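You operate a simulated robot arm through the tools that you are given. There is no shell and no other tool.

You run a simulated two-armed robot. Do the job below in one go: nothing can be reset, and whatever is moved stays where it is left.

## Task
Sweep up the toast crumbs and tip them into the square bin.
Fine: lay the dust pan beside the crumbs first; brush them in with the hand brush; put brush and pan back. Set down upright: hand brush. What is to be rubbed or washed off counts as gone when no trace of it is left.

It is judged by the outcome, as a careful person would: the job done as asked, and still so three seconds after it is handed in. It fails if anything else is knocked over, pushed out of place, dropped, spilled or broken.

## Robot
Two 6-joint arms with fingered hands on one trunk that stands fixed in place. Base frame: the origin is at the foot of the trunk, x ahead of it, y to its left, z up. Units: mm, rad, N and s.
The left shoulder is at [40, 182, 1317], the right one opposite. With the tool pointing down near the work surface each hand reaches from about 700 to 840 mm from the base axis, measured 20 degrees to its own side. Payload 4.9 kg a hand.
Tool frame (each hand has its own): the origin (TCP) lies between the finger pads and is the grasp point; the fingertips stand 32 mm ahead of it; z points along the fingers, y is the line along which they close. The gripper opens to 200 mm; its body begins 89 mm behind the TCP. The gripper is a hand of 4 fingers: y runs from the thumb to the fingers, the wrist lies at [0, 0, -252] in the tool frame, and closing takes about 1.5 s.
Orientation is that of the tool frame in the base frame, as a unit quaternion [w, x, y, z]. With the fingers straight down and closing along the base's y, the tool's x points along the base's -x, its y along +y and its z along -z.

## Interface
- The arms move only by the tool move_arm. It takes "left_motion", "right_motion" or both (then of equal length, played together; a hand with none holds still); each is a list of rows, each an object (a shift or turn left out is 0, a gripper value left out holds the last) with "angular": the turn, a rotation vector about the base's x, y, z in degrees, a list of three; "travel": the shift along the base's x, y, z in mm, a list of three. In form: [{"angular": [ax, ay, az], "travel": [tx, ty, tz]}, ...]. A call has 1 to 20 rows; each row shifts and turns the commanded pose from where the row before left it. "left_claw" and "right_claw" are, for a hand that has rows, the closure in counts, from 0 (fully open) to 255 (shut), set as the call begins (left out, the last holds). A row lasts 0.2 s, in which the tool goes at most 50 mm and 0.15 rad; a call with a longer step from one row to the next is refused whole, and so is a gripper value outside its range. A pose out of reach is approached as far as the arm can. The call stops where the force on the tool passes 40 N (or 10 N more than at its start, if that is more) or the arm is blocked; 0.2 s more then pass. Each finger travels about 153 mm/s and halts on what it meets, pressing with about 26 N; the grip force reading is that of the motor and also rises with nothing between the fingers. The clock runs only during rows and for 0.2 s after the last one: add rows that do not move to give the fingers time. The reply holds the time, the measured pose of the TCP, the force on the tool along the base axes, the opening and the grip force, in the units named above and with some noise, with the torque about the TCP (base axes, N m) and any sound that the robot's microphone picked up.
- Cameras (640 x 400 px; columns grow to the right, rows downward): "scene" is now at [115.5, -23.1, 1550.8]; the picture's right is [-0.37, -0.93, 0.00], its down [-0.47, 0.19, -0.86] and it looks along [0.80, -0.32, -0.50] (base axes); focal length 321 px, centre (320, 200). "left" rides on the left gripper at [-69, -69, -116] in its tool frame; the picture's right is [0.71, -0.71, 0.00], its down [0.54, 0.54, -0.64] and it looks along [0.45, 0.46, 0.77] (tool axes); focal length 226 px, centre (320, 200). "right" rides on the right gripper at [69, -69, -116] in its tool frame; the picture's right is [0.71, 0.71, 0.00], its down [-0.54, 0.54, -0.64] and it looks along [-0.46, 0.45, 0.77] (tool axes); focal length 226 px, centre (320, 200). There is no depth. A picture from a camera that has moved, and an enlarged one, comes with that camera's place and axes in the base frame and with its lens. The place of the scene camera against the robot may be out by one fixed shift of up to 18 mm in any direction.
- get_image(camera): a new picture of that camera. It takes no simulated time.
- set_fingers(finger1, finger2, finger3, thumb_bend, hand): sets how far each is bent, from 0 (flat) to 1 (curled in); at 0.3 the hand is open as for a grip, at 0.7 the pads meet at the TCP. One left out holds its place. A second passes; each finger stops where it meets its share of the squeeze, and holds until it gets a number again. A gripper value or a shape takes the hand back. It gives what a move gives, with no picture; readings hold the bend of each and the force on the fingers (four entries, about 0 where the hand has none), thumb and palm.
- grasp_type(shape, hand): the hand has 4 fingers and takes this shape, open, in about a second: jaw (thumb against the fingers, like two jaws); tri (thumb and two fingers); tip (a fingertip pinch); poke (one finger out to press); point (the index stretched); flat (the hand flat); cup (the hand cupped); fist (a fist). The gripper value then closes the fingers along that shape, each until it touches; the sizes above hold for jaw. It gives what a move gives, with no picture.
- aim_head(pan, tilt): turns the head with the scene camera to pan (to the left, within 1.501 rad either way) and tilt (down, from -0.506 to 1.204), counted from straight ahead of the robot. It gives what a move gives.
- inspect(camera, box): a new picture of the part [left, top, right, bottom] of that camera's present view, enlarged. It takes no simulated time.
- sign_off(): hands the job in; it is judged then, once.

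Nothing tells you positions but the pictures and the camera data. Unless the task says otherwise, let go and move clear before handing in.

The tools are called after "Request:" by a JSON object that holds its "api" and its "payload". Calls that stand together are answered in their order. move_arm: Moves the arms, as the interface text tells. Its arguments: {"type":"object","properties":{"left_motion":{"type":"array","items":{"type":"object","properties":{"angular":{"type":"array","items":{"type":"number"}},"travel":{"type":"array","items":{"type":"number"}}}}},"left_claw":{"type":"number"},"right_motion":{"type":"array","items":{"type":"object","properties":{"angular":{"type":"array","items":{"type":"number"}},"travel":{"type":"array","items":{"type":"number"}}}}},"right_claw":{"type":"number"}},"required":[]} The other tools are called the same way: grasp_type (shape, hand) gives the hand a shape; set_fingers (finger1, finger2, finger3, thumb_bend, hand) moves the fingers one by one; aim_head (pan, tilt) turns the head that bears the scene camera; get_image (camera) takes a picture; inspect (camera, box) takes an enlarged picture of a part of a camera's view; sign_off () hands the job in.

At the start:

```text
time_s: 0.0
left_eef_pos: [733.1, 70.1, 1354.8]
left_orientation: [0.0, 0.176, 0.984, -0.001]
left_ft_force: [-1.0, -0.5, -0.7]
left_torque: [0.0, 0.01, 0.0]
left_grip_width: 199.9
left_finger_force: 0.1
left_shape: jaw
left_bend: [0.3, 0.3, 0.3, 0.3]
left_finger forces: [0.0, 0.0, 0.0, 0.1, 0.1, 0.0]
right_eef_pos: [461.1, -524.1, 1379.6]
right_orientation: [0.0, 0.176, 0.984, 0.0]
right_ft_force: [1.0, -0.4, -0.1]
right_torque: [-0.02, -0.02, -0.02]
right_grip_width: 200.2
right_finger_force: 0.1
right_shape: jaw
right_bend: [0.3, 0.3, 0.3, 0.3]
right_finger forces: [0.0, 0.0, 0.0, 0.1, 0.1, 0.0]
head pan, tilt (commanded): [-0.377, 0.527]
```

scene: 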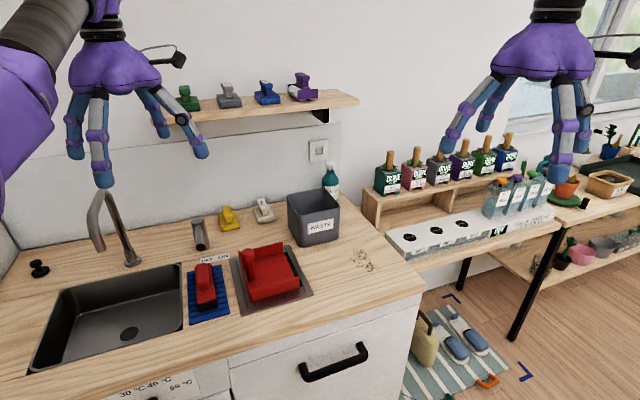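
right: 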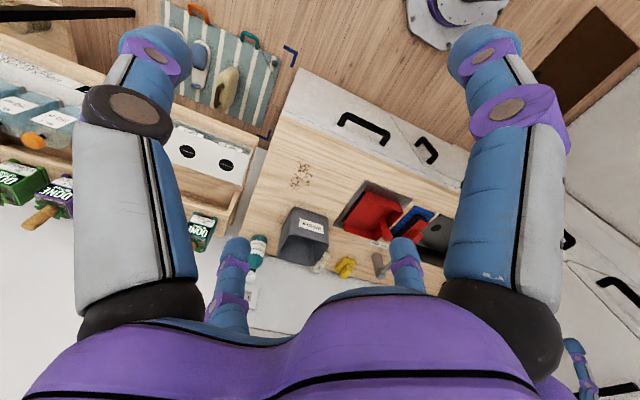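
left: 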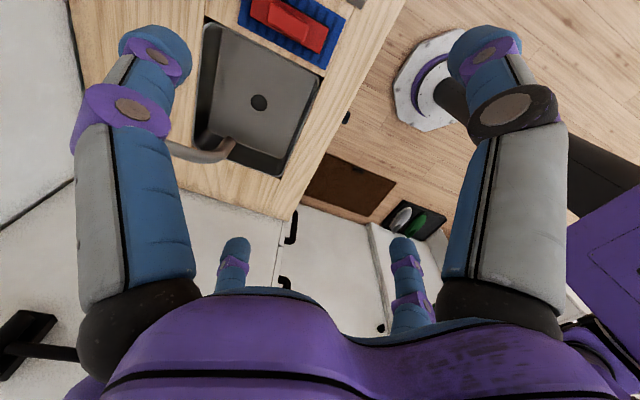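

I see a counter with a sink, a red brush on a blue mat, a red dust pan on a dark tray, a grey bin marked WASTE, and crumbs to the right of the bin. I'll look closer at each before planning.

Request:
{"api": "inspect", "payload": {"camera": "scene", "box": [170, 180, 410, 330]}}

Request:
{"api": "inspect", "payload": {"camera": "scene", "box": [180, 230, 320, 318]}}

Request:
{"api": "inspect", "payload": {"camera": "right", "box": [240, 130, 480, 280]}}

Request:
{"api": "inspect", "payload": {"camera": "scene", "box": [280, 170, 420, 290]}}

```text
2.67 times, centred on (290, 255) of scene
camera zoom: at [115.5, -23.1, 1550.8], right [-0.37, -0.93, 0.0], down [-0.47, 0.19, -0.86], along [0.8, -0.32, -0.5], focal length 856 px, centre (400, 53)
```

zoom: 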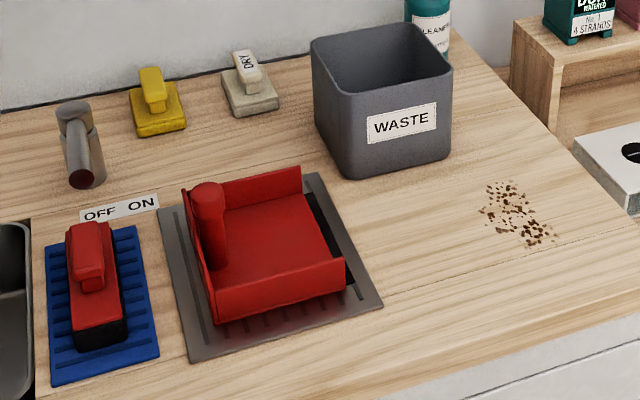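

```text
4.55 times, centred on (250, 274) of scene
camera zoom: at [115.5, -23.1, 1550.8], right [-0.37, -0.93, 0.0], down [-0.47, 0.19, -0.86], along [0.8, -0.32, -0.5], focal length 1459 px, centre (638, -136)
```

zoom: 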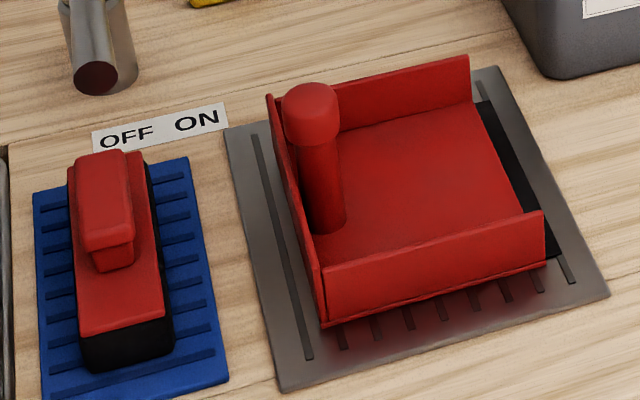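

```text
2.67 times, centred on (360, 205) of right
camera zoom: at [372.0, -565.0, 1495.6], right [-0.42, 0.91, 0.0], down [0.7, 0.32, 0.64], along [0.58, 0.27, -0.77], focal length 603 px, centre (213, 187)
```

zoom: 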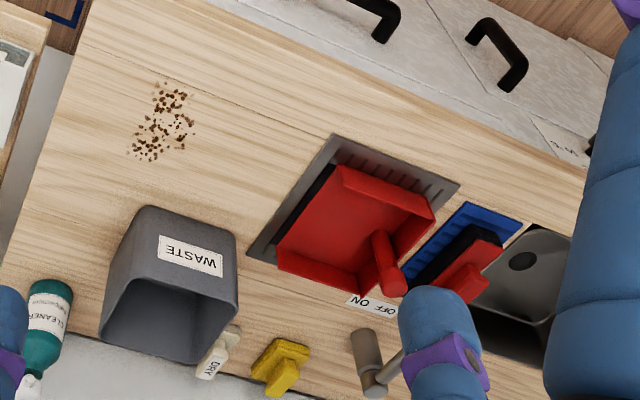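

```text
3.33 times, centred on (350, 230) of scene
camera zoom: at [115.5, -23.1, 1550.8], right [-0.37, -0.93, 0.0], down [-0.47, 0.19, -0.86], along [0.8, -0.32, -0.5], focal length 1070 px, centre (220, 100)
```

zoom: 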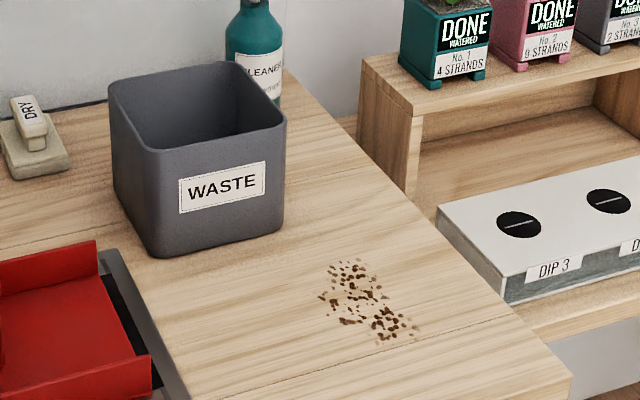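

The counter holds the brush on its blue mat at roughly (790, 20), the pan in its tray with a knobbed post at roughly (820, -105), the bin at roughly (968, -347), and the crumbs around (768, -448). Before planning grips I want to see how this hand closes, so I'll inspect it in free air.

Request:
{"api": "inspect", "payload": {"camera": "scene", "box": [420, 0, 640, 200]}}

Request:
{"api": "move_arm", "payload": {"right_motion": [{}, {}, {}, {}, {}, {}, {}, {}], "right_claw": 200}}

```text
2.00 times, centred on (530, 100) of scene
camera zoom: at [115.5, -23.1, 1550.8], right [-0.37, -0.93, 0.0], down [-0.47, 0.19, -0.86], along [0.8, -0.32, -0.5], focal length 642 px, centre (-100, 400)
```

zoom: 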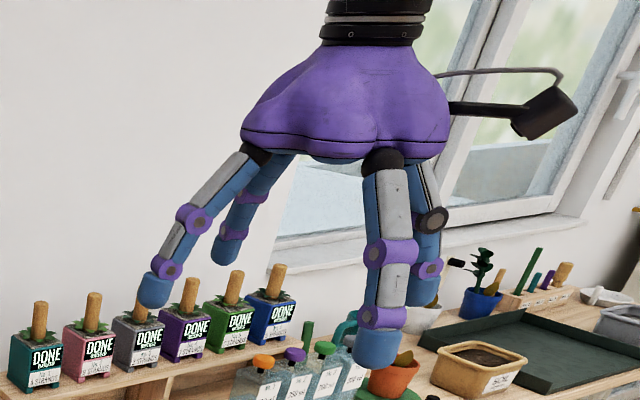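

```text
time_s: 1.8
left_eef_pos: [733.4, 71.2, 1353.6]
left_orientation: [0.001, 0.177, 0.984, 0.0]
left_ft_force: [-0.5, 0.0, -0.4]
left_torque: [-0.02, 0.01, -0.02]
left_grip_width: 199.7
left_finger_force: 0.0
left_shape: jaw
left_bend: [0.3, 0.3, 0.3, 0.3]
left_finger forces: [0.0, 0.0, 0.1, 0.1, 0.0, 0.0]
right_eef_pos: [459.6, -523.7, 1379.9]
right_orientation: [0.0, 0.176, 0.984, 0.0]
right_ft_force: [0.1, 0.2, 0.9]
right_torque: [-0.01, -0.02, -0.02]
right_grip_width: 43.5
right_finger_force: 0.1
right_shape: jaw
right_bend: [0.53, 0.53, 0.53, 0.52]
right_finger forces: [0.0, 0.1, 0.0, 0.0, 0.0, 0.0]
head pan, tilt (commanded): [-0.377, 0.527]
```

Request:
{"api": "inspect", "payload": {"camera": "scene", "box": [420, 0, 640, 200]}}

Request:
{"api": "get_image", "payload": {"camera": "right"}}

```text
2.00 times, centred on (530, 100) of scene
camera zoom: at [115.5, -23.1, 1550.8], right [-0.37, -0.93, 0.0], down [-0.47, 0.19, -0.86], along [0.8, -0.32, -0.5], focal length 642 px, centre (-100, 400)
```

zoom: 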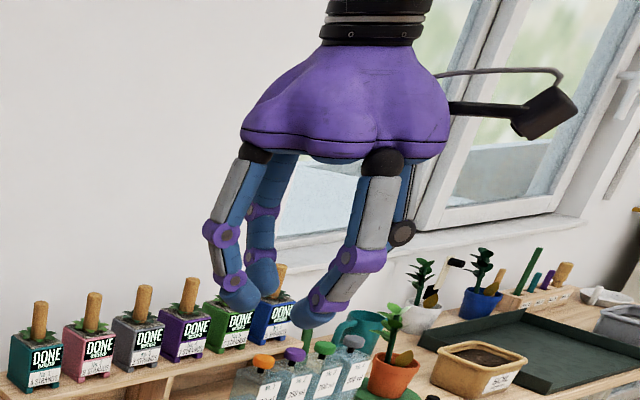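

```text
taken
camera right: at [372.0, -565.0, 1495.6], right [-0.42, 0.91, 0.0], down [0.7, 0.32, 0.64], along [0.58, 0.27, -0.77], focal length 226 px, centre (320, 200)
```

right: 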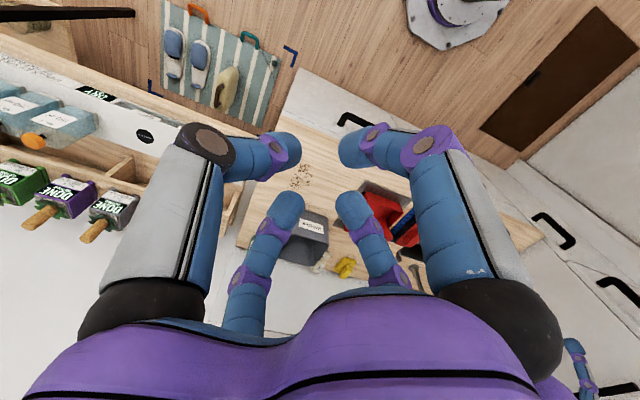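

The hand has four fingers set around the palm. I'll check how other shapes look to choose good grips for the knobbed post and the brush bar.

Request:
{"api": "grasp_type", "payload": {"shape": "tip", "hand": "right"}}

Request:
{"api": "get_image", "payload": {"camera": "right"}}

Request:
{"api": "inspect", "payload": {"camera": "scene", "box": [420, 0, 640, 200]}}

Request:
{"api": "grasp_type", "payload": {"shape": "tri", "hand": "right"}}

Request:
{"api": "get_image", "payload": {"camera": "right"}}

Request:
{"api": "inspect", "payload": {"camera": "scene", "box": [420, 0, 640, 200]}}

```text
time_s: 2.7
left_eef_pos: [733.0, 70.1, 1354.0]
left_orientation: [0.001, 0.177, 0.984, -0.001]
left_ft_force: [-0.8, 0.1, 1.0]
left_torque: [0.02, 0.03, -0.01]
left_grip_width: 199.8
left_finger_force: 0.1
left_shape: jaw
left_bend: [0.3, 0.3, 0.3, 0.3]
left_finger forces: [0.1, 0.0, 0.0, 0.0, 0.0, 0.0]
right_eef_pos: [460.5, -523.9, 1379.0]
right_orientation: [0.0, 0.177, 0.984, 0.0]
right_ft_force: [0.5, 0.1, 0.7]
right_torque: [-0.02, -0.02, 0.02]
right_grip_width: 200.0
right_finger_force: 0.1
right_shape: tip
right_bend: [0.16, 0.3, 0.16, 0.3]
right_finger forces: [0.1, 0.1, 0.0, 0.0, 0.1, 0.1]
head pan, tilt (commanded): [-0.377, 0.527]
```

```text
taken
camera right: at [372.0, -565.0, 1495.6], right [-0.42, 0.91, 0.0], down [0.7, 0.32, 0.64], along [0.58, 0.27, -0.77], focal length 226 px, centre (320, 200)
```

right: 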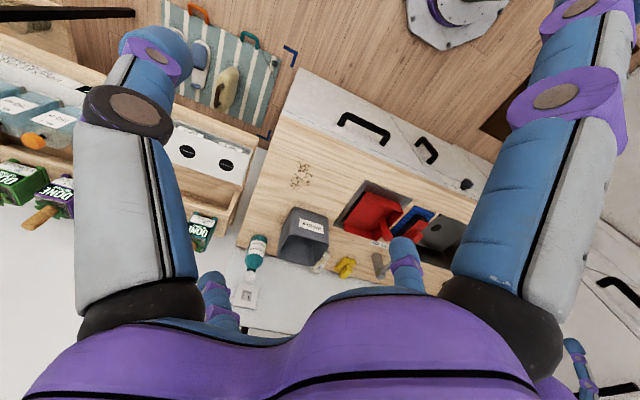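

```text
2.00 times, centred on (530, 100) of scene
camera zoom: at [115.5, -23.1, 1550.8], right [-0.37, -0.93, 0.0], down [-0.47, 0.19, -0.86], along [0.8, -0.32, -0.5], focal length 642 px, centre (-100, 400)
```

zoom: 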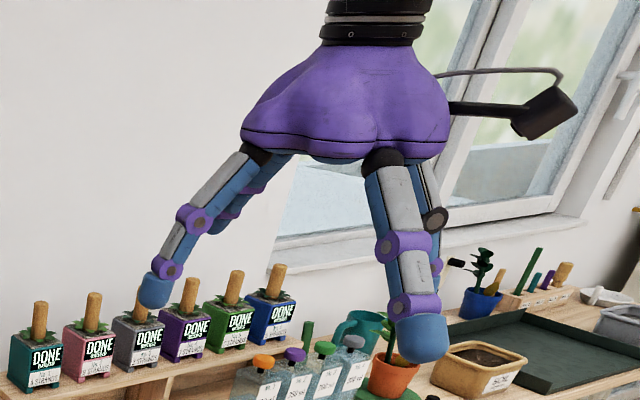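

```text
time_s: 3.6
left_eef_pos: [732.6, 70.5, 1354.0]
left_orientation: [0.001, 0.177, 0.984, 0.0]
left_ft_force: [0.0, 0.5, 0.0]
left_torque: [0.01, 0.0, 0.01]
left_grip_width: 199.7
left_finger_force: 0.1
left_shape: jaw
left_bend: [0.3, 0.3, 0.3, 0.3]
left_finger forces: [0.0, 0.0, 0.0, 0.0, 0.0, 0.0]
right_eef_pos: [459.8, -524.3, 1379.8]
right_orientation: [0.0, 0.177, 0.984, 0.0]
right_ft_force: [-0.1, 0.9, 0.0]
right_torque: [0.0, 0.01, -0.01]
right_grip_width: 200.2
right_finger_force: 0.0
right_shape: tri
right_bend: [0.3, 0.3, 0.3, 0.3]
right_finger forces: [0.0, 0.0, 0.0, 0.0, 0.0, 0.1]
head pan, tilt (commanded): [-0.377, 0.527]
```

```text
taken
camera right: at [372.0, -565.0, 1495.6], right [-0.42, 0.91, 0.0], down [0.7, 0.32, 0.64], along [0.58, 0.27, -0.77], focal length 226 px, centre (320, 200)
```

right: 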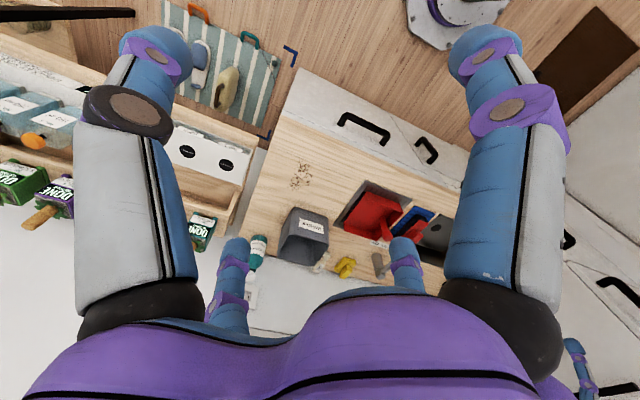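

```text
2.00 times, centred on (530, 100) of scene
camera zoom: at [115.5, -23.1, 1550.8], right [-0.37, -0.93, 0.0], down [-0.47, 0.19, -0.86], along [0.8, -0.32, -0.5], focal length 642 px, centre (-100, 400)
```

zoom: 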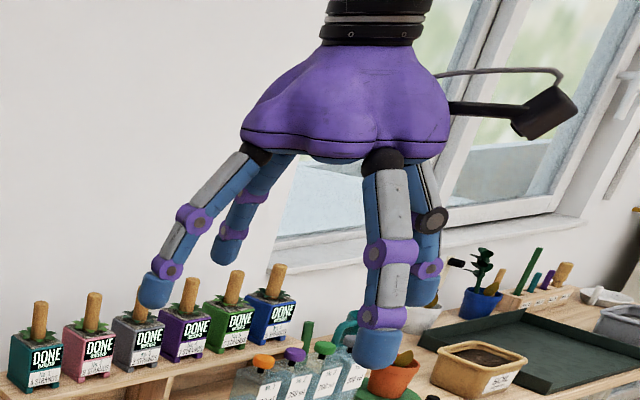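

The hand's thumb sits at -y, finger 2 at +y and fingers 1 and 3 at ±x of the tool frame. Next I'll bring the right hand over the pan and bin area, well above everything, to triangulate positions with the wrist camera.

Request:
{"api": "move_arm", "payload": {"right_motion": [{"travel": [30, 34, -16], "angular": [0, 0, 2.54]}, {"travel": [30, 34, -16], "angular": [0, 0, 2.54]}, {"travel": [30, 34, -16], "angular": [0, 0, 2.54]}, {"travel": [30, 34, -16], "angular": [0, 0, 2.54]}, {"travel": [30, 34, -16], "angular": [0, 0, 2.54]}, {"travel": [30, 34, -16], "angular": [0, 0, 2.54]}, {"travel": [30, 34, -16], "angular": [0, 0, 2.54]}, {"travel": [30, 34, -16], "angular": [0, 0, 2.54]}], "right_claw": 0}}

Request:
{"api": "get_image", "payload": {"camera": "right"}}

Request:
{"api": "get_image", "payload": {"camera": "scene"}}

```text
time_s: 5.4
left_eef_pos: [732.3, 70.1, 1354.5]
left_orientation: [0.001, 0.177, 0.984, 0.0]
left_ft_force: [0.1, -0.5, 0.4]
left_torque: [-0.02, -0.01, 0.02]
left_grip_width: 200.0
left_finger_force: 0.1
left_shape: jaw
left_bend: [0.3, 0.3, 0.3, 0.3]
left_finger forces: [0.0, 0.1, 0.1, 0.1, 0.0, 0.0]
right_eef_pos: [530.4, -432.3, 1184.7]
right_orientation: [0.0, 0.0, 1.0, 0.001]
right_ft_force: [-0.4, 0.0, 0.0]
right_torque: [0.03, -0.01, 0.0]
right_grip_width: 200.0
right_finger_force: 0.0
right_shape: tri
right_bend: [0.3, 0.3, 0.3, 0.3]
right_finger forces: [0.1, 0.0, 0.0, 0.0, 0.0, 0.0]
right hand out of reach, approached as far as the arm can: row 2, 3, 4, 5, 6, 7, 8
head pan, tilt (commanded): [-0.377, 0.527]
```

```text
taken
camera right: at [460.5, -500.8, 1300.3], right [-0.71, 0.71, 0.0], down [0.54, 0.54, 0.65], along [0.46, 0.46, -0.76], focal length 226 px, centre (320, 200)
```

right: 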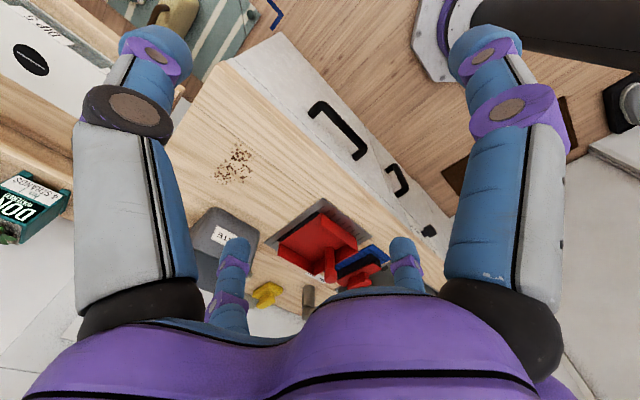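

```text
taken
camera scene: at [115.6, -23.1, 1550.8], right [-0.37, -0.93, 0.0], down [-0.47, 0.19, -0.86], along [0.8, -0.32, -0.5], focal length 321 px, centre (320, 200)
```

scene: 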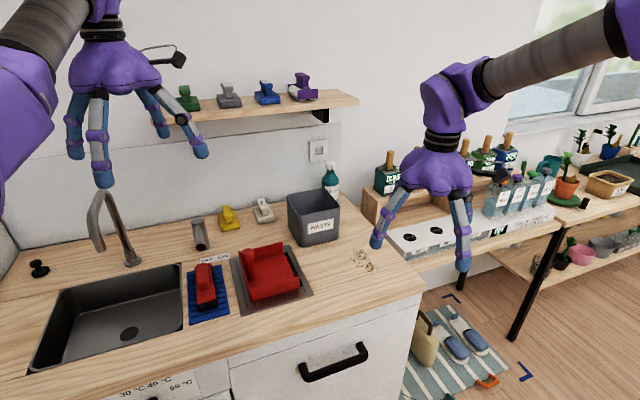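

The arm reported the last part as out of reach and stopped around (530, -432, 1185). I'll hold still a few rows to learn whether the commanded pose is still pending.

Request:
{"api": "move_arm", "payload": {"right_motion": [{}, {}, {}]}}

```text
time_s: 6.2
left_eef_pos: [733.1, 69.9, 1354.5]
left_orientation: [0.0, 0.176, 0.984, 0.0]
left_ft_force: [-0.2, 0.6, -0.1]
left_torque: [-0.02, 0.01, 0.03]
left_grip_width: 200.1
left_finger_force: 0.0
left_shape: jaw
left_bend: [0.3, 0.3, 0.3, 0.3]
left_finger forces: [0.0, 0.0, 0.0, 0.0, 0.0, 0.0]
right_eef_pos: [528.9, -431.5, 1184.5]
right_orientation: [0.001, 0.0, 1.0, 0.001]
right_ft_force: [0.3, -0.2, -0.1]
right_torque: [0.03, 0.01, -0.03]
right_grip_width: 200.2
right_finger_force: 0.1
right_shape: tri
right_bend: [0.3, 0.3, 0.3, 0.3]
right_finger forces: [0.0, 0.0, 0.0, 0.1, 0.0, 0.1]
head pan, tilt (commanded): [-0.377, 0.527]
```

It is stable there. I'll make a small test step forward to see how commands relate to the measured pose.

Request:
{"api": "move_arm", "payload": {"right_motion": [{"travel": [40, 0, 0]}, {"travel": [40, 0, 0]}]}}

```text
time_s: 6.8
left_eef_pos: [733.4, 70.4, 1353.9]
left_orientation: [0.001, 0.176, 0.984, -0.001]
left_ft_force: [-0.2, 0.0, -0.9]
left_torque: [0.03, 0.02, 0.04]
left_grip_width: 199.9
left_finger_force: 0.1
left_shape: jaw
left_bend: [0.3, 0.3, 0.3, 0.3]
left_finger forces: [0.0, 0.0, 0.1, 0.0, 0.0, 0.1]
right_eef_pos: [566.1, -467.2, 1174.8]
right_orientation: [0.001, 0.0, 1.0, 0.001]
right_ft_force: [0.3, 0.0, 0.0]
right_torque: [0.01, 0.01, -0.03]
right_grip_width: 200.0
right_finger_force: 0.1
right_shape: tri
right_bend: [0.3, 0.3, 0.3, 0.3]
right_finger forces: [0.0, 0.0, 0.0, 0.1, 0.0, 0.0]
right hand out of reach, approached as far as the arm can: row 1, 2
head pan, tilt (commanded): [-0.377, 0.527]
```

The arm seems to meet some joint limit when going forward-left in this pose. I'll test whether the tool's yaw is the cause by turning it back and trying again.

Request:
{"api": "move_arm", "payload": {"right_motion": [{"angular": [0, 0, -7]}, {"angular": [0, 0, -7]}, {"angular": [0, 0, -7]}, {"angular": [0, 0, -7]}, {"angular": [0, 0, -7]}, {"angular": [0, 0, -7]}]}}

Request:
{"api": "move_arm", "payload": {"right_motion": [{"travel": [30, 30, 0]}, {"travel": [30, 30, 0]}]}}

```text
time_s: 8.2
left_eef_pos: [734.7, 70.3, 1354.6]
left_orientation: [0.0, 0.177, 0.984, 0.0]
left_ft_force: [0.5, -1.3, -0.1]
left_torque: [0.0, -0.01, 0.01]
left_grip_width: 199.9
left_finger_force: 0.0
left_shape: jaw
left_bend: [0.3, 0.3, 0.3, 0.3]
left_finger forces: [0.0, 0.0, 0.0, 0.1, 0.0, 0.1]
right_eef_pos: [566.1, -469.1, 1175.8]
right_orientation: [0.0, 0.361, 0.933, 0.0]
right_ft_force: [0.1, -0.5, 0.6]
right_torque: [0.07, -0.01, -0.02]
right_grip_width: 200.1
right_finger_force: 0.0
right_shape: tri
right_bend: [0.3, 0.3, 0.3, 0.3]
right_finger forces: [0.0, 0.0, 0.0, 0.0, 0.0, 0.0]
head pan, tilt (commanded): [-0.377, 0.527]
```

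```text
time_s: 8.8
left_eef_pos: [733.3, 71.1, 1354.3]
left_orientation: [0.001, 0.176, 0.984, 0.0]
left_ft_force: [0.5, -0.2, 0.1]
left_torque: [0.0, 0.02, 0.0]
left_grip_width: 199.9
left_finger_force: 0.0
left_shape: jaw
left_bend: [0.3, 0.3, 0.3, 0.3]
left_finger forces: [0.0, 0.0, 0.1, 0.1, 0.1, 0.0]
right_eef_pos: [566.5, -469.0, 1175.0]
right_orientation: [0.0, 0.36, 0.933, 0.0]
right_ft_force: [0.4, -0.5, 0.3]
right_torque: [-0.03, 0.0, 0.02]
right_grip_width: 200.0
right_finger_force: 0.0
right_shape: tri
right_bend: [0.3, 0.3, 0.3, 0.3]
right_finger forces: [0.0, 0.0, 0.0, 0.0, 0.0, 0.1]
right hand out of reach, approached as far as the arm can: row 1, 2
head pan, tilt (commanded): [-0.377, 0.527]
```

Yaw is free, so it is a positional limit at this height; the notes promise reach near the work surface, so I'll try moving lower and forward.

Request:
{"api": "move_arm", "payload": {"right_motion": [{"travel": [25, 0, -40]}, {"travel": [25, 0, -40]}, {"travel": [30, 10, -20]}, {"travel": [30, 10, 0]}, {"travel": [30, 20, 0]}]}}

Request:
{"api": "get_image", "payload": {"camera": "scene"}}

```text
time_s: 10.0
left_eef_pos: [733.8, 70.2, 1353.3]
left_orientation: [0.001, 0.176, 0.984, 0.0]
left_ft_force: [-0.5, 0.6, -0.2]
left_torque: [0.01, 0.02, 0.01]
left_grip_width: 199.6
left_finger_force: 0.1
left_shape: jaw
left_bend: [0.3, 0.3, 0.3, 0.3]
left_finger forces: [0.1, 0.0, 0.0, 0.0, 0.1, 0.0]
right_eef_pos: [603.7, -501.3, 1070.5]
right_orientation: [0.001, 0.358, 0.934, 0.001]
right_ft_force: [0.6, 0.2, -0.2]
right_torque: [0.01, 0.05, -0.01]
right_grip_width: 199.9
right_finger_force: 0.1
right_shape: tri
right_bend: [0.3, 0.3, 0.3, 0.3]
right_finger forces: [0.0, 0.0, 0.1, 0.0, 0.0, 0.0]
right hand out of reach, approached as far as the arm can: row 1, 2, 3, 4, 5
head pan, tilt (commanded): [-0.377, 0.527]
```

```text
taken
camera scene: at [115.7, -23.3, 1550.8], right [-0.37, -0.93, 0.0], down [-0.47, 0.19, -0.86], along [0.8, -0.32, -0.5], focal length 321 px, centre (320, 200)
```

scene: 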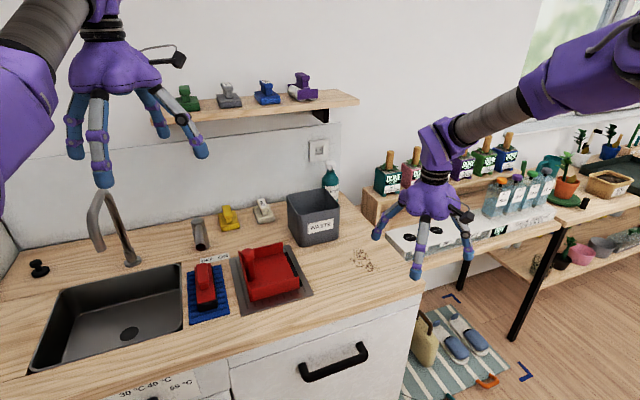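

The hand slides along a vertical plane (x + y ≈ 100), as though the shoulder joint is at a stop in this arm posture. I'll test whether tilting the fingers forward frees it.

Request:
{"api": "move_arm", "payload": {"right_motion": [{"angular": [0, -8, 0]}, {"angular": [0, -8, 0]}, {"angular": [0, -8, 0]}, {"angular": [0, -8, 0]}]}}

Request:
{"api": "move_arm", "payload": {"right_motion": [{"travel": [30, 30, 0]}, {"travel": [30, 30, 0]}]}}

Request:
{"api": "get_image", "payload": {"camera": "scene"}}

```text
time_s: 11.0
left_eef_pos: [733.2, 69.4, 1353.3]
left_orientation: [0.002, 0.177, 0.984, 0.0]
left_ft_force: [-0.5, -0.6, 1.0]
left_torque: [0.03, -0.02, -0.03]
left_grip_width: 199.9
left_finger_force: 0.2
left_shape: jaw
left_bend: [0.3, 0.3, 0.3, 0.3]
left_finger forces: [0.0, 0.0, 0.0, 0.0, 0.0, 0.0]
right_eef_pos: [606.1, -502.4, 1071.7]
right_orientation: [0.258, 0.346, 0.897, 0.1]
right_ft_force: [0.1, 0.5, -0.2]
right_torque: [0.0, 0.01, -0.01]
right_grip_width: 200.0
right_finger_force: 0.0
right_shape: tri
right_bend: [0.3, 0.3, 0.3, 0.3]
right_finger forces: [0.1, 0.1, 0.1, 0.0, 0.0, 0.0]
head pan, tilt (commanded): [-0.377, 0.527]
```

```text
time_s: 11.6
left_eef_pos: [733.1, 71.9, 1352.1]
left_orientation: [0.001, 0.175, 0.985, -0.001]
left_ft_force: [1.1, 2.2, 0.5]
left_torque: [-0.09, -0.01, 0.01]
left_grip_width: 200.0
left_finger_force: 0.1
left_shape: jaw
left_bend: [0.3, 0.3, 0.3, 0.3]
left_finger forces: [0.0, 0.0, 0.0, 0.0, 0.0, 0.2]
right_eef_pos: [666.3, -439.4, 1071.7]
right_orientation: [0.257, 0.344, 0.898, 0.098]
right_ft_force: [0.4, -0.3, -0.6]
right_torque: [-0.06, -0.02, -0.01]
right_grip_width: 200.1
right_finger_force: 0.0
right_shape: tri
right_bend: [0.3, 0.3, 0.3, 0.3]
right_finger forces: [0.0, 0.0, 0.0, 0.0, 0.0, 0.0]
head pan, tilt (commanded): [-0.377, 0.527]
```

```text
taken
camera scene: at [115.9, -21.6, 1550.8], right [-0.37, -0.93, 0.0], down [-0.47, 0.18, -0.86], along [0.8, -0.32, -0.5], focal length 321 px, centre (320, 200)
```

scene: 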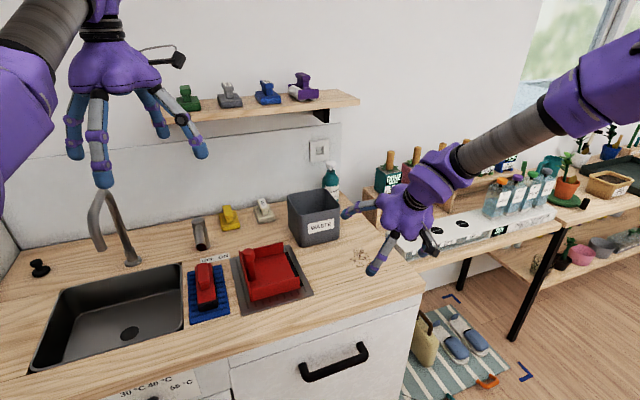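

Tilting the fingers forward freed the arm. I'll keep that tilt and work toward the counter centre, still above everything.

Request:
{"api": "move_arm", "payload": {"right_motion": [{"travel": [25, 35, 10]}, {"travel": [25, 35, 10]}, {"travel": [25, 35, 10]}, {"travel": [25, 35, 10]}, {"travel": [0, 40, 10]}, {"travel": [0, 40, 10]}]}}

Request:
{"api": "get_image", "payload": {"camera": "right"}}

Request:
{"api": "get_image", "payload": {"camera": "scene"}}

```text
time_s: 13.0
left_eef_pos: [732.1, 69.5, 1355.3]
left_orientation: [0.0, 0.176, 0.984, 0.0]
left_ft_force: [-0.4, 0.2, -0.3]
left_torque: [0.01, 0.01, 0.0]
left_grip_width: 199.7
left_finger_force: 0.1
left_shape: jaw
left_bend: [0.3, 0.3, 0.3, 0.3]
left_finger forces: [0.0, 0.0, 0.0, 0.1, 0.0, 0.1]
right_eef_pos: [631.9, -391.5, 1112.2]
right_orientation: [0.259, 0.345, 0.897, 0.1]
right_ft_force: [-0.1, -0.6, 0.8]
right_torque: [0.01, 0.0, 0.01]
right_grip_width: 199.8
right_finger_force: 0.1
right_shape: tri
right_bend: [0.3, 0.3, 0.3, 0.3]
right_finger forces: [0.1, 0.0, 0.0, 0.0, 0.1, 0.0]
right hand out of reach, approached as far as the arm can: row 1, 2, 3, 4, 5, 6
head pan, tilt (commanded): [-0.377, 0.527]
```

```text
taken
camera right: at [488.0, -396.8, 1159.8], right [-0.04, 1.0, -0.03], down [0.31, 0.04, 0.95], along [0.95, 0.03, -0.31], focal length 226 px, centre (320, 200)
```

right: 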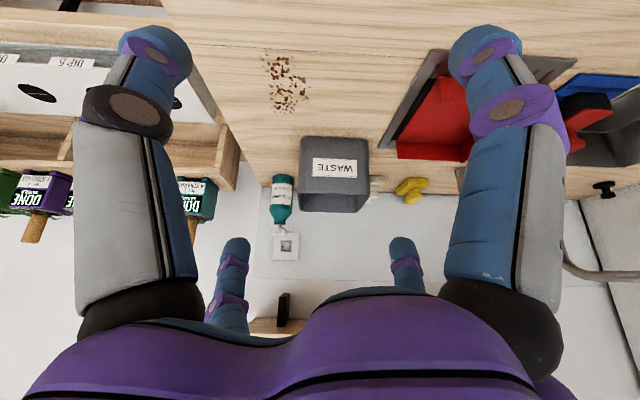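

```text
taken
camera scene: at [115.7, -23.2, 1550.8], right [-0.37, -0.93, 0.0], down [-0.47, 0.19, -0.86], along [0.8, -0.32, -0.5], focal length 321 px, centre (320, 200)
```

scene: 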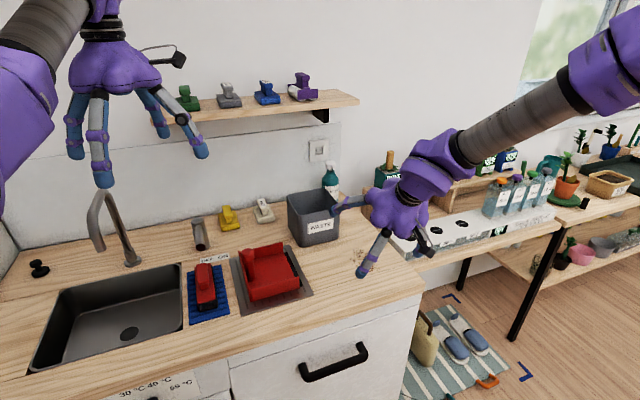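

The right wrist cannot pass a vertical plane in this posture. To understand the arms, I'll test the left arm over the mirrored span in free air and compare.

Request:
{"api": "move_arm", "payload": {"left_motion": [{"travel": [-22, 37, 2]}, {"travel": [-22, 37, 2]}, {"travel": [-22, 37, 2]}, {"travel": [-22, 37, 2]}, {"travel": [-22, 37, 2]}, {"travel": [-22, 37, 2]}, {"travel": [-22, 37, 2]}, {"travel": [-22, 37, 2]}]}}

Request:
{"api": "get_image", "payload": {"camera": "scene"}}

```text
time_s: 14.8
left_eef_pos: [727.7, 228.4, 1415.7]
left_orientation: [0.0, 0.176, 0.984, -0.001]
left_ft_force: [-0.7, -0.1, 0.7]
left_torque: [0.0, -0.03, 0.01]
left_grip_width: 200.0
left_finger_force: 0.0
left_shape: jaw
left_bend: [0.3, 0.3, 0.3, 0.3]
left_finger forces: [0.0, 0.0, 0.0, 0.0, 0.0, 0.0]
left hand out of reach, approached as far as the arm can: row 1, 2, 3, 4, 5, 6, 7, 8
right_eef_pos: [631.0, -391.5, 1111.9]
right_orientation: [0.257, 0.344, 0.898, 0.099]
right_ft_force: [-0.1, 0.6, 0.1]
right_torque: [-0.01, 0.0, 0.0]
right_grip_width: 199.8
right_finger_force: 0.2
right_shape: tri
right_bend: [0.3, 0.3, 0.3, 0.3]
right_finger forces: [0.0, 0.0, 0.1, 0.0, 0.1, 0.0]
head pan, tilt (commanded): [-0.377, 0.527]
```

```text
taken
camera scene: at [115.5, -23.2, 1550.8], right [-0.37, -0.93, 0.0], down [-0.47, 0.19, -0.86], along [0.8, -0.32, -0.5], focal length 321 px, centre (320, 200)
```

scene: 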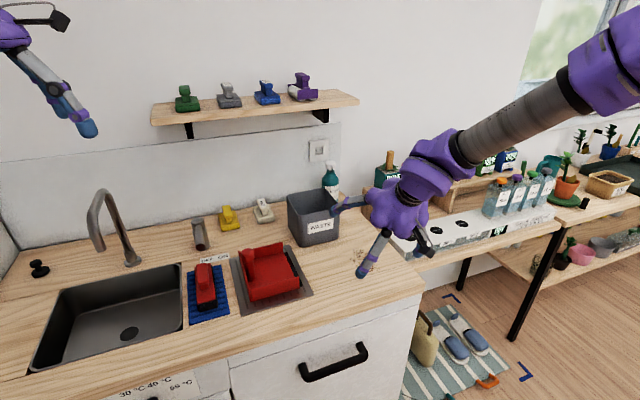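

Both arms report limits, so I need to see their actual posture. I'll turn the head to look at each arm.

Request:
{"api": "aim_head", "payload": {"pan": -1.25, "tilt": 0.25}}

Request:
{"api": "get_image", "payload": {"camera": "scene"}}

Request:
{"api": "aim_head", "payload": {"pan": 0.9, "tilt": 0.25}}

Request:
{"api": "get_image", "payload": {"camera": "scene"}}

```text
time_s: 16.0
left_eef_pos: [725.7, 228.5, 1415.8]
left_orientation: [0.001, 0.176, 0.984, 0.0]
left_ft_force: [0.1, 0.0, -1.2]
left_torque: [0.0, 0.03, -0.02]
left_grip_width: 200.1
left_finger_force: 0.0
left_shape: jaw
left_bend: [0.3, 0.3, 0.3, 0.3]
left_finger forces: [0.0, 0.0, 0.0, 0.0, 0.0, 0.1]
right_eef_pos: [631.8, -392.3, 1113.1]
right_orientation: [0.257, 0.344, 0.897, 0.1]
right_ft_force: [1.0, -0.1, -0.5]
right_torque: [0.03, 0.0, 0.03]
right_grip_width: 200.1
right_finger_force: 0.0
right_shape: tri
right_bend: [0.3, 0.3, 0.3, 0.3]
right_finger forces: [0.1, 0.1, 0.0, 0.0, 0.0, 0.1]
head pan, tilt (commanded): [-1.25, 0.25]
```

```text
taken
camera scene: at [61.0, -78.4, 1576.4], right [-0.95, -0.32, 0.0], down [-0.08, 0.23, -0.97], along [0.31, -0.92, -0.25], focal length 321 px, centre (320, 200)
```

scene: 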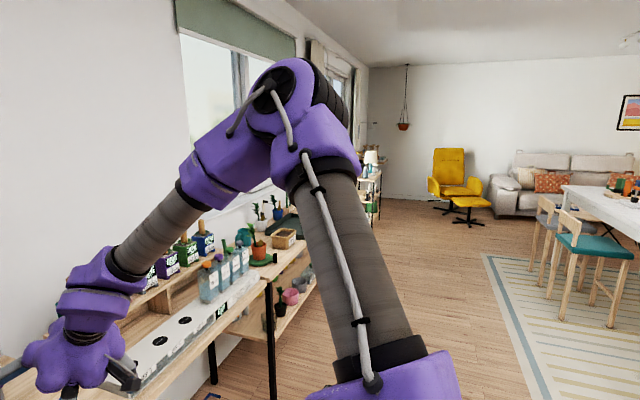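

```text
time_s: 18.0
left_eef_pos: [727.4, 226.9, 1415.8]
left_orientation: [0.001, 0.176, 0.984, 0.0]
left_ft_force: [0.4, 0.0, 0.2]
left_torque: [0.0, -0.02, 0.0]
left_grip_width: 199.9
left_finger_force: 0.1
left_shape: jaw
left_bend: [0.3, 0.3, 0.3, 0.3]
left_finger forces: [0.1, 0.1, 0.1, 0.0, 0.0, 0.0]
right_eef_pos: [632.0, -392.0, 1111.9]
right_orientation: [0.258, 0.345, 0.897, 0.1]
right_ft_force: [-0.5, -0.3, -0.1]
right_torque: [-0.02, 0.02, 0.01]
right_grip_width: 200.2
right_finger_force: 0.0
right_shape: tri
right_bend: [0.3, 0.3, 0.3, 0.3]
right_finger forces: [0.1, 0.0, 0.0, 0.0, 0.0, 0.0]
head pan, tilt (commanded): [0.901, 0.25]
```

```text
taken
camera scene: at [89.5, 83.4, 1576.4], right [0.78, -0.62, 0.0], down [-0.15, -0.19, -0.97], along [0.6, 0.76, -0.25], focal length 321 px, centre (320, 200)
```

scene: 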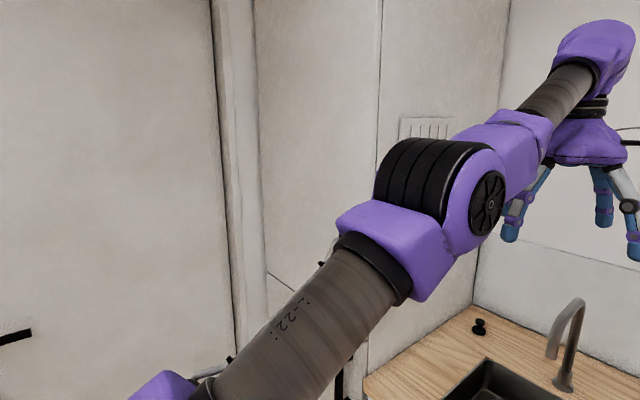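

The right arm is folded elbow-up and out to the side, while the left arm is almost straight. I'll close the right fingers a little and probe lower down, where the notes say the right arm can work.

Request:
{"api": "aim_head", "payload": {"pan": -0.5, "tilt": 0.5}}

Request:
{"api": "move_arm", "payload": {"right_motion": [{"travel": [0, -10, -40]}, {"travel": [0, -10, -40]}, {"travel": [0, -10, -30]}, {"travel": [20, 20, 0]}, {"travel": [20, 20, 0]}, {"travel": [20, 20, 0]}, {"travel": [20, 20, 0]}], "right_claw": 190}}

Request:
{"api": "get_image", "payload": {"camera": "scene"}}

```text
time_s: 19.5
left_eef_pos: [727.2, 227.8, 1416.1]
left_orientation: [0.001, 0.177, 0.984, 0.0]
left_ft_force: [0.5, 0.8, 1.5]
left_torque: [0.04, -0.02, 0.01]
left_grip_width: 199.8
left_finger_force: 0.1
left_shape: jaw
left_bend: [0.3, 0.3, 0.3, 0.3]
left_finger forces: [0.0, 0.0, 0.1, 0.1, 0.0, 0.1]
right_eef_pos: [631.8, -390.8, 1112.2]
right_orientation: [0.258, 0.344, 0.897, 0.1]
right_ft_force: [0.6, 0.2, -0.6]
right_torque: [0.05, 0.0, -0.02]
right_grip_width: 200.1
right_finger_force: 0.0
right_shape: tri
right_bend: [0.3, 0.3, 0.3, 0.3]
right_finger forces: [0.0, 0.0, 0.0, 0.1, 0.1, 0.0]
head pan, tilt (commanded): [-0.499, 0.499]
```

```text
time_s: 21.1
left_eef_pos: [728.2, 228.4, 1415.1]
left_orientation: [0.001, 0.176, 0.984, 0.0]
left_ft_force: [-0.6, -0.3, -0.5]
left_torque: [-0.02, -0.04, -0.01]
left_grip_width: 199.7
left_finger_force: 0.0
left_shape: jaw
left_bend: [0.3, 0.3, 0.3, 0.3]
left_finger forces: [0.1, 0.0, 0.0, 0.0, 0.0, 0.0]
right_eef_pos: [673.1, -431.9, 1034.2]
right_orientation: [0.258, 0.344, 0.897, 0.1]
right_ft_force: [-0.6, -0.1, -0.6]
right_torque: [0.02, 0.02, -0.01]
right_grip_width: 51.3
right_finger_force: 0.2
right_shape: tri
right_bend: [0.51, 0.51, 0.51, 0.5]
right_finger forces: [0.1, 0.1, 0.0, 0.0, 0.1, 0.1]
right hand out of reach, approached as far as the arm can: row 1, 2, 3, 4, 5, 6, 7
head pan, tilt (commanded): [-0.499, 0.499]
```

```text
taken
camera scene: at [111.5, -33.2, 1553.3], right [-0.48, -0.88, 0.0], down [-0.42, 0.23, -0.88], along [0.77, -0.42, -0.48], focal length 321 px, centre (320, 200)
```

scene: 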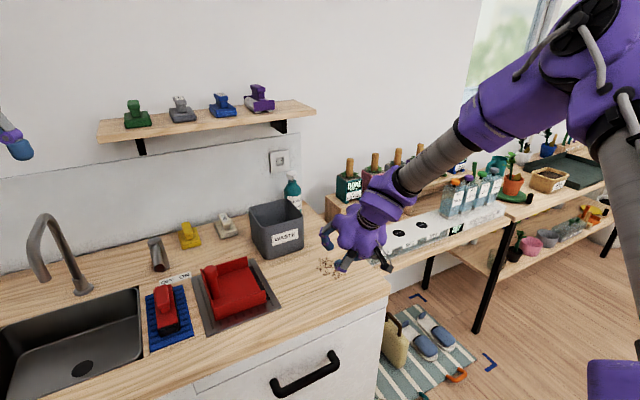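

Still blocked partway. I'll probe which directions are free from here, starting with straight down after backing off slightly.

Request:
{"api": "move_arm", "payload": {"right_motion": [{"travel": [-15, -20, 0]}, {"travel": [-15, -20, 0]}, {"travel": [0, 0, -25]}, {"travel": [0, 0, -25]}, {"travel": [0, 0, -25]}]}}

Request:
{"api": "move_arm", "payload": {"right_motion": [{"travel": [25, 0, 0]}, {"travel": [25, 0, 0]}]}}

Request:
{"api": "move_arm", "payload": {"right_motion": [{"travel": [0, 25, 0]}, {"travel": [0, 25, 0]}]}}

```text
time_s: 22.3
left_eef_pos: [728.6, 227.6, 1416.4]
left_orientation: [0.001, 0.176, 0.984, 0.0]
left_ft_force: [-0.4, 0.1, 0.0]
left_torque: [0.03, 0.04, 0.01]
left_grip_width: 200.0
left_finger_force: 0.0
left_shape: jaw
left_bend: [0.3, 0.3, 0.3, 0.3]
left_finger forces: [0.0, 0.0, 0.0, 0.0, 0.1, 0.0]
right_eef_pos: [655.5, -489.0, 968.3]
right_orientation: [0.253, 0.344, 0.899, 0.101]
right_ft_force: [-0.3, -0.4, -0.4]
right_torque: [0.02, 0.02, 0.02]
right_grip_width: 51.4
right_finger_force: 0.0
right_shape: tri
right_bend: [0.51, 0.51, 0.51, 0.5]
right_finger forces: [0.0, 0.0, 0.0, 0.0, 0.1, 0.1]
right hand out of reach, approached as far as the arm can: row 4, 5
head pan, tilt (commanded): [-0.499, 0.499]
```

```text
time_s: 22.9
left_eef_pos: [727.3, 228.0, 1415.4]
left_orientation: [0.001, 0.176, 0.984, 0.0]
left_ft_force: [0.6, 0.3, -0.8]
left_torque: [-0.01, -0.01, 0.02]
left_grip_width: 199.8
left_finger_force: 0.1
left_shape: jaw
left_bend: [0.3, 0.3, 0.3, 0.3]
left_finger forces: [0.1, 0.1, 0.0, 0.1, 0.1, 0.0]
right_eef_pos: [706.5, -489.1, 969.0]
right_orientation: [0.259, 0.336, 0.901, 0.094]
right_ft_force: [0.4, 1.2, -1.4]
right_torque: [0.0, -0.01, -0.11]
right_grip_width: 51.4
right_finger_force: 0.1
right_shape: tri
right_bend: [0.51, 0.51, 0.51, 0.5]
right_finger forces: [0.1, 0.0, 0.0, 0.1, 0.1, 0.0]
head pan, tilt (commanded): [-0.499, 0.499]
```

```text
time_s: 23.5
left_eef_pos: [728.7, 228.0, 1415.2]
left_orientation: [0.0, 0.177, 0.984, -0.001]
left_ft_force: [-0.3, -0.3, -0.6]
left_torque: [-0.04, 0.0, 0.02]
left_grip_width: 199.8
left_finger_force: 0.1
left_shape: jaw
left_bend: [0.3, 0.3, 0.3, 0.3]
left_finger forces: [0.0, 0.0, 0.1, 0.0, 0.1, 0.0]
right_eef_pos: [685.6, -456.8, 974.6]
right_orientation: [0.257, 0.344, 0.897, 0.101]
right_ft_force: [0.8, 0.0, -0.1]
right_torque: [0.02, 0.01, -0.01]
right_grip_width: 51.2
right_finger_force: 0.1
right_shape: tri
right_bend: [0.51, 0.51, 0.51, 0.5]
right_finger forces: [0.0, 0.1, 0.1, 0.1, 0.0, 0.0]
right hand out of reach, approached as far as the arm can: row 1, 2
head pan, tilt (commanded): [-0.499, 0.499]
```

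The right arm is folded and limited by a plane through its shoulder. I'll check how freely the left arm moves downward toward its stated working range, to learn which posture is the nominal one.

Request:
{"api": "move_arm", "payload": {"left_motion": [{"travel": [5, 5, -40]}, {"travel": [5, 5, -40]}, {"travel": [5, 5, -40]}, {"travel": [5, 5, -40]}, {"travel": [5, 5, -40]}, {"travel": [0, 0, -40]}]}}

Request:
{"api": "aim_head", "payload": {"pan": 0.75, "tilt": 0.35}}

Request:
{"api": "get_image", "payload": {"camera": "scene"}}

```text
time_s: 24.9
left_eef_pos: [802.0, 252.1, 1192.9]
left_orientation: [0.001, 0.176, 0.984, -0.001]
left_ft_force: [0.1, 0.1, 0.4]
left_torque: [0.0, 0.01, -0.04]
left_grip_width: 199.8
left_finger_force: 0.0
left_shape: jaw
left_bend: [0.3, 0.3, 0.3, 0.3]
left_finger forces: [0.1, 0.0, 0.0, 0.1, 0.1, 0.0]
left hand out of reach, approached as far as the arm can: row 1, 2, 3, 4, 5, 6
right_eef_pos: [686.0, -457.6, 974.1]
right_orientation: [0.257, 0.344, 0.897, 0.101]
right_ft_force: [-0.2, 0.4, -0.4]
right_torque: [0.01, 0.0, -0.01]
right_grip_width: 51.2
right_finger_force: 0.0
right_shape: tri
right_bend: [0.51, 0.51, 0.51, 0.5]
right_finger forces: [0.0, 0.0, 0.1, 0.1, 0.1, 0.0]
head pan, tilt (commanded): [-0.499, 0.499]
```

```text
time_s: 26.4
left_eef_pos: [801.2, 251.6, 1194.1]
left_orientation: [-0.001, 0.176, 0.984, 0.0]
left_ft_force: [-0.1, 0.3, 1.3]
left_torque: [0.03, -0.03, -0.02]
left_grip_width: 199.8
left_finger_force: 0.0
left_shape: jaw
left_bend: [0.3, 0.3, 0.3, 0.3]
left_finger forces: [0.1, 0.1, 0.0, 0.0, 0.0, 0.0]
right_eef_pos: [686.4, -456.1, 973.3]
right_orientation: [0.257, 0.344, 0.898, 0.101]
right_ft_force: [0.4, 0.1, 0.7]
right_torque: [0.01, 0.03, 0.03]
right_grip_width: 51.2
right_finger_force: 0.0
right_shape: tri
right_bend: [0.51, 0.51, 0.51, 0.5]
right_finger forces: [0.0, 0.0, 0.0, 0.0, 0.1, 0.1]
head pan, tilt (commanded): [0.75, 0.351]
```

```text
taken
camera scene: at [99.6, 73.7, 1567.0], right [0.68, -0.73, 0.0], down [-0.25, -0.23, -0.94], along [0.69, 0.64, -0.34], focal length 321 px, centre (320, 200)
```

scene: 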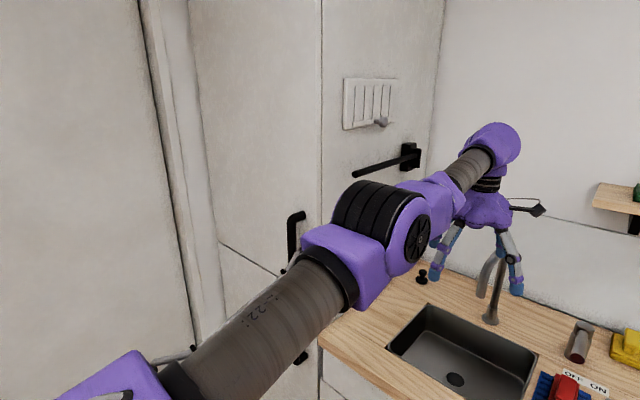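

The left arm is sliding along its fully stretched sphere. I'll test whether a small pure inward step bends its elbow.

Request:
{"api": "move_arm", "payload": {"left_motion": [{"travel": [-10, 0, 0]}]}}

Request:
{"api": "move_arm", "payload": {"left_motion": [{"travel": [0, 0, -30]}]}}

Request:
{"api": "move_arm", "payload": {"left_motion": [{"travel": [0, -30, 0]}]}}

```text
time_s: 26.8
left_eef_pos: [801.2, 252.0, 1191.9]
left_orientation: [0.0, 0.176, 0.984, 0.0]
left_ft_force: [0.0, 0.6, 0.0]
left_torque: [0.0, 0.0, 0.0]
left_grip_width: 199.8
left_finger_force: 0.0
left_shape: jaw
left_bend: [0.3, 0.3, 0.3, 0.3]
left_finger forces: [0.0, 0.0, 0.0, 0.0, 0.1, 0.1]
left hand out of reach, approached as far as the arm can: row 1
right_eef_pos: [685.8, -457.2, 972.9]
right_orientation: [0.258, 0.343, 0.898, 0.101]
right_ft_force: [0.0, 0.3, 1.5]
right_torque: [0.0, -0.02, 0.04]
right_grip_width: 51.3
right_finger_force: 0.1
right_shape: tri
right_bend: [0.51, 0.51, 0.51, 0.5]
right_finger forces: [0.0, 0.0, 0.0, 0.0, 0.0, 0.0]
head pan, tilt (commanded): [0.75, 0.351]
```

```text
time_s: 27.2
left_eef_pos: [804.9, 250.5, 1164.4]
left_orientation: [0.0, 0.177, 0.984, -0.002]
left_ft_force: [0.4, -3.8, -1.1]
left_torque: [-0.04, -0.04, -0.39]
left_grip_width: 199.7
left_finger_force: 0.1
left_shape: jaw
left_bend: [0.29, 0.3, 0.3, 0.3]
left_finger forces: [3.7, 0.0, 0.0, 0.1, 0.1, 0.0]
left hand out of reach, approached as far as the arm can: row 1
right_eef_pos: [685.7, -457.1, 974.0]
right_orientation: [0.257, 0.345, 0.897, 0.101]
right_ft_force: [-0.6, 0.3, 0.9]
right_torque: [-0.03, -0.03, 0.0]
right_grip_width: 51.4
right_finger_force: 0.0
right_shape: tri
right_bend: [0.51, 0.51, 0.51, 0.5]
right_finger forces: [0.0, 0.1, 0.0, 0.0, 0.1, 0.0]
head pan, tilt (commanded): [0.75, 0.351]
```

```text
time_s: 27.6
left_eef_pos: [805.7, 221.3, 1164.6]
left_orientation: [0.001, 0.176, 0.984, 0.001]
left_ft_force: [-0.1, 0.0, 0.5]
left_torque: [-0.02, 0.0, -0.01]
left_grip_width: 199.8
left_finger_force: 0.1
left_shape: jaw
left_bend: [0.3, 0.3, 0.3, 0.3]
left_finger forces: [0.0, 0.1, 0.0, 0.1, 0.0, 0.0]
right_eef_pos: [685.2, -457.1, 974.6]
right_orientation: [0.257, 0.344, 0.897, 0.101]
right_ft_force: [-0.2, -0.2, 0.7]
right_torque: [0.01, 0.04, 0.0]
right_grip_width: 51.1
right_finger_force: 0.1
right_shape: tri
right_bend: [0.51, 0.51, 0.51, 0.5]
right_finger forces: [0.0, 0.0, 0.1, 0.0, 0.1, 0.0]
head pan, tilt (commanded): [0.75, 0.351]
```

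The left hand brushed something lightly (likely the faucet), so I'll move it up and away, then look, and test a forward tilt there.

Request:
{"api": "move_arm", "payload": {"left_motion": [{"travel": [0, -25, 20]}, {"travel": [0, -25, 30]}, {"travel": [0, -20, 30]}]}}

Request:
{"api": "move_arm", "payload": {"left_motion": [{"angular": [0, -8, 0]}, {"angular": [0, -8, 0]}, {"angular": [0, -8, 0]}]}}

Request:
{"api": "get_image", "payload": {"camera": "scene"}}

```text
time_s: 28.4
left_eef_pos: [791.8, 174.1, 1230.7]
left_orientation: [0.001, 0.177, 0.984, 0.0]
left_ft_force: [-0.5, 0.1, -0.6]
left_torque: [-0.04, 0.01, -0.02]
left_grip_width: 199.9
left_finger_force: 0.1
left_shape: jaw
left_bend: [0.3, 0.3, 0.3, 0.3]
left_finger forces: [0.0, 0.1, 0.0, 0.1, 0.0, 0.0]
left hand out of reach, approached as far as the arm can: row 1, 2, 3
right_eef_pos: [686.5, -456.5, 972.4]
right_orientation: [0.258, 0.344, 0.897, 0.101]
right_ft_force: [0.5, 0.3, -0.2]
right_torque: [0.01, 0.01, -0.04]
right_grip_width: 51.2
right_finger_force: 0.1
right_shape: tri
right_bend: [0.51, 0.51, 0.51, 0.5]
right_finger forces: [0.0, 0.0, 0.1, 0.0, 0.0, 0.0]
head pan, tilt (commanded): [0.75, 0.351]
```

```text
time_s: 29.2
left_eef_pos: [790.8, 173.6, 1230.1]
left_orientation: [0.205, 0.174, 0.963, 0.036]
left_ft_force: [-0.6, 0.3, 0.5]
left_torque: [-0.04, -0.05, -0.01]
left_grip_width: 200.1
left_finger_force: 0.0
left_shape: jaw
left_bend: [0.3, 0.3, 0.3, 0.3]
left_finger forces: [0.0, 0.0, 0.1, 0.0, 0.1, 0.0]
right_eef_pos: [685.1, -457.3, 974.6]
right_orientation: [0.258, 0.344, 0.897, 0.101]
right_ft_force: [0.3, 0.1, 0.5]
right_torque: [0.0, -0.01, 0.02]
right_grip_width: 51.3
right_finger_force: 0.1
right_shape: tri
right_bend: [0.51, 0.51, 0.51, 0.5]
right_finger forces: [0.0, 0.1, 0.1, 0.1, 0.1, 0.0]
head pan, tilt (commanded): [0.75, 0.351]
```

```text
taken
camera scene: at [98.3, 73.9, 1567.1], right [0.68, -0.73, 0.0], down [-0.25, -0.23, -0.94], along [0.69, 0.64, -0.34], focal length 321 px, centre (320, 200)
```

scene: 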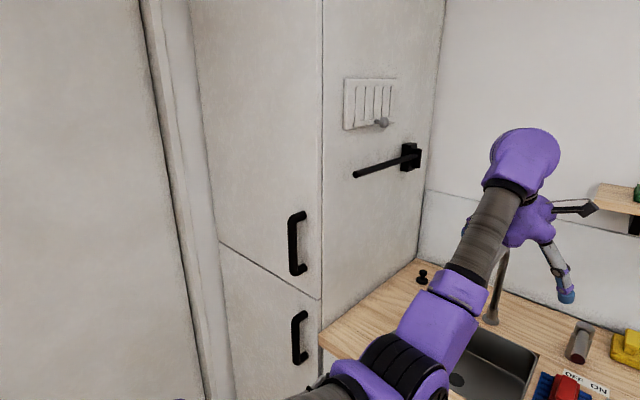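

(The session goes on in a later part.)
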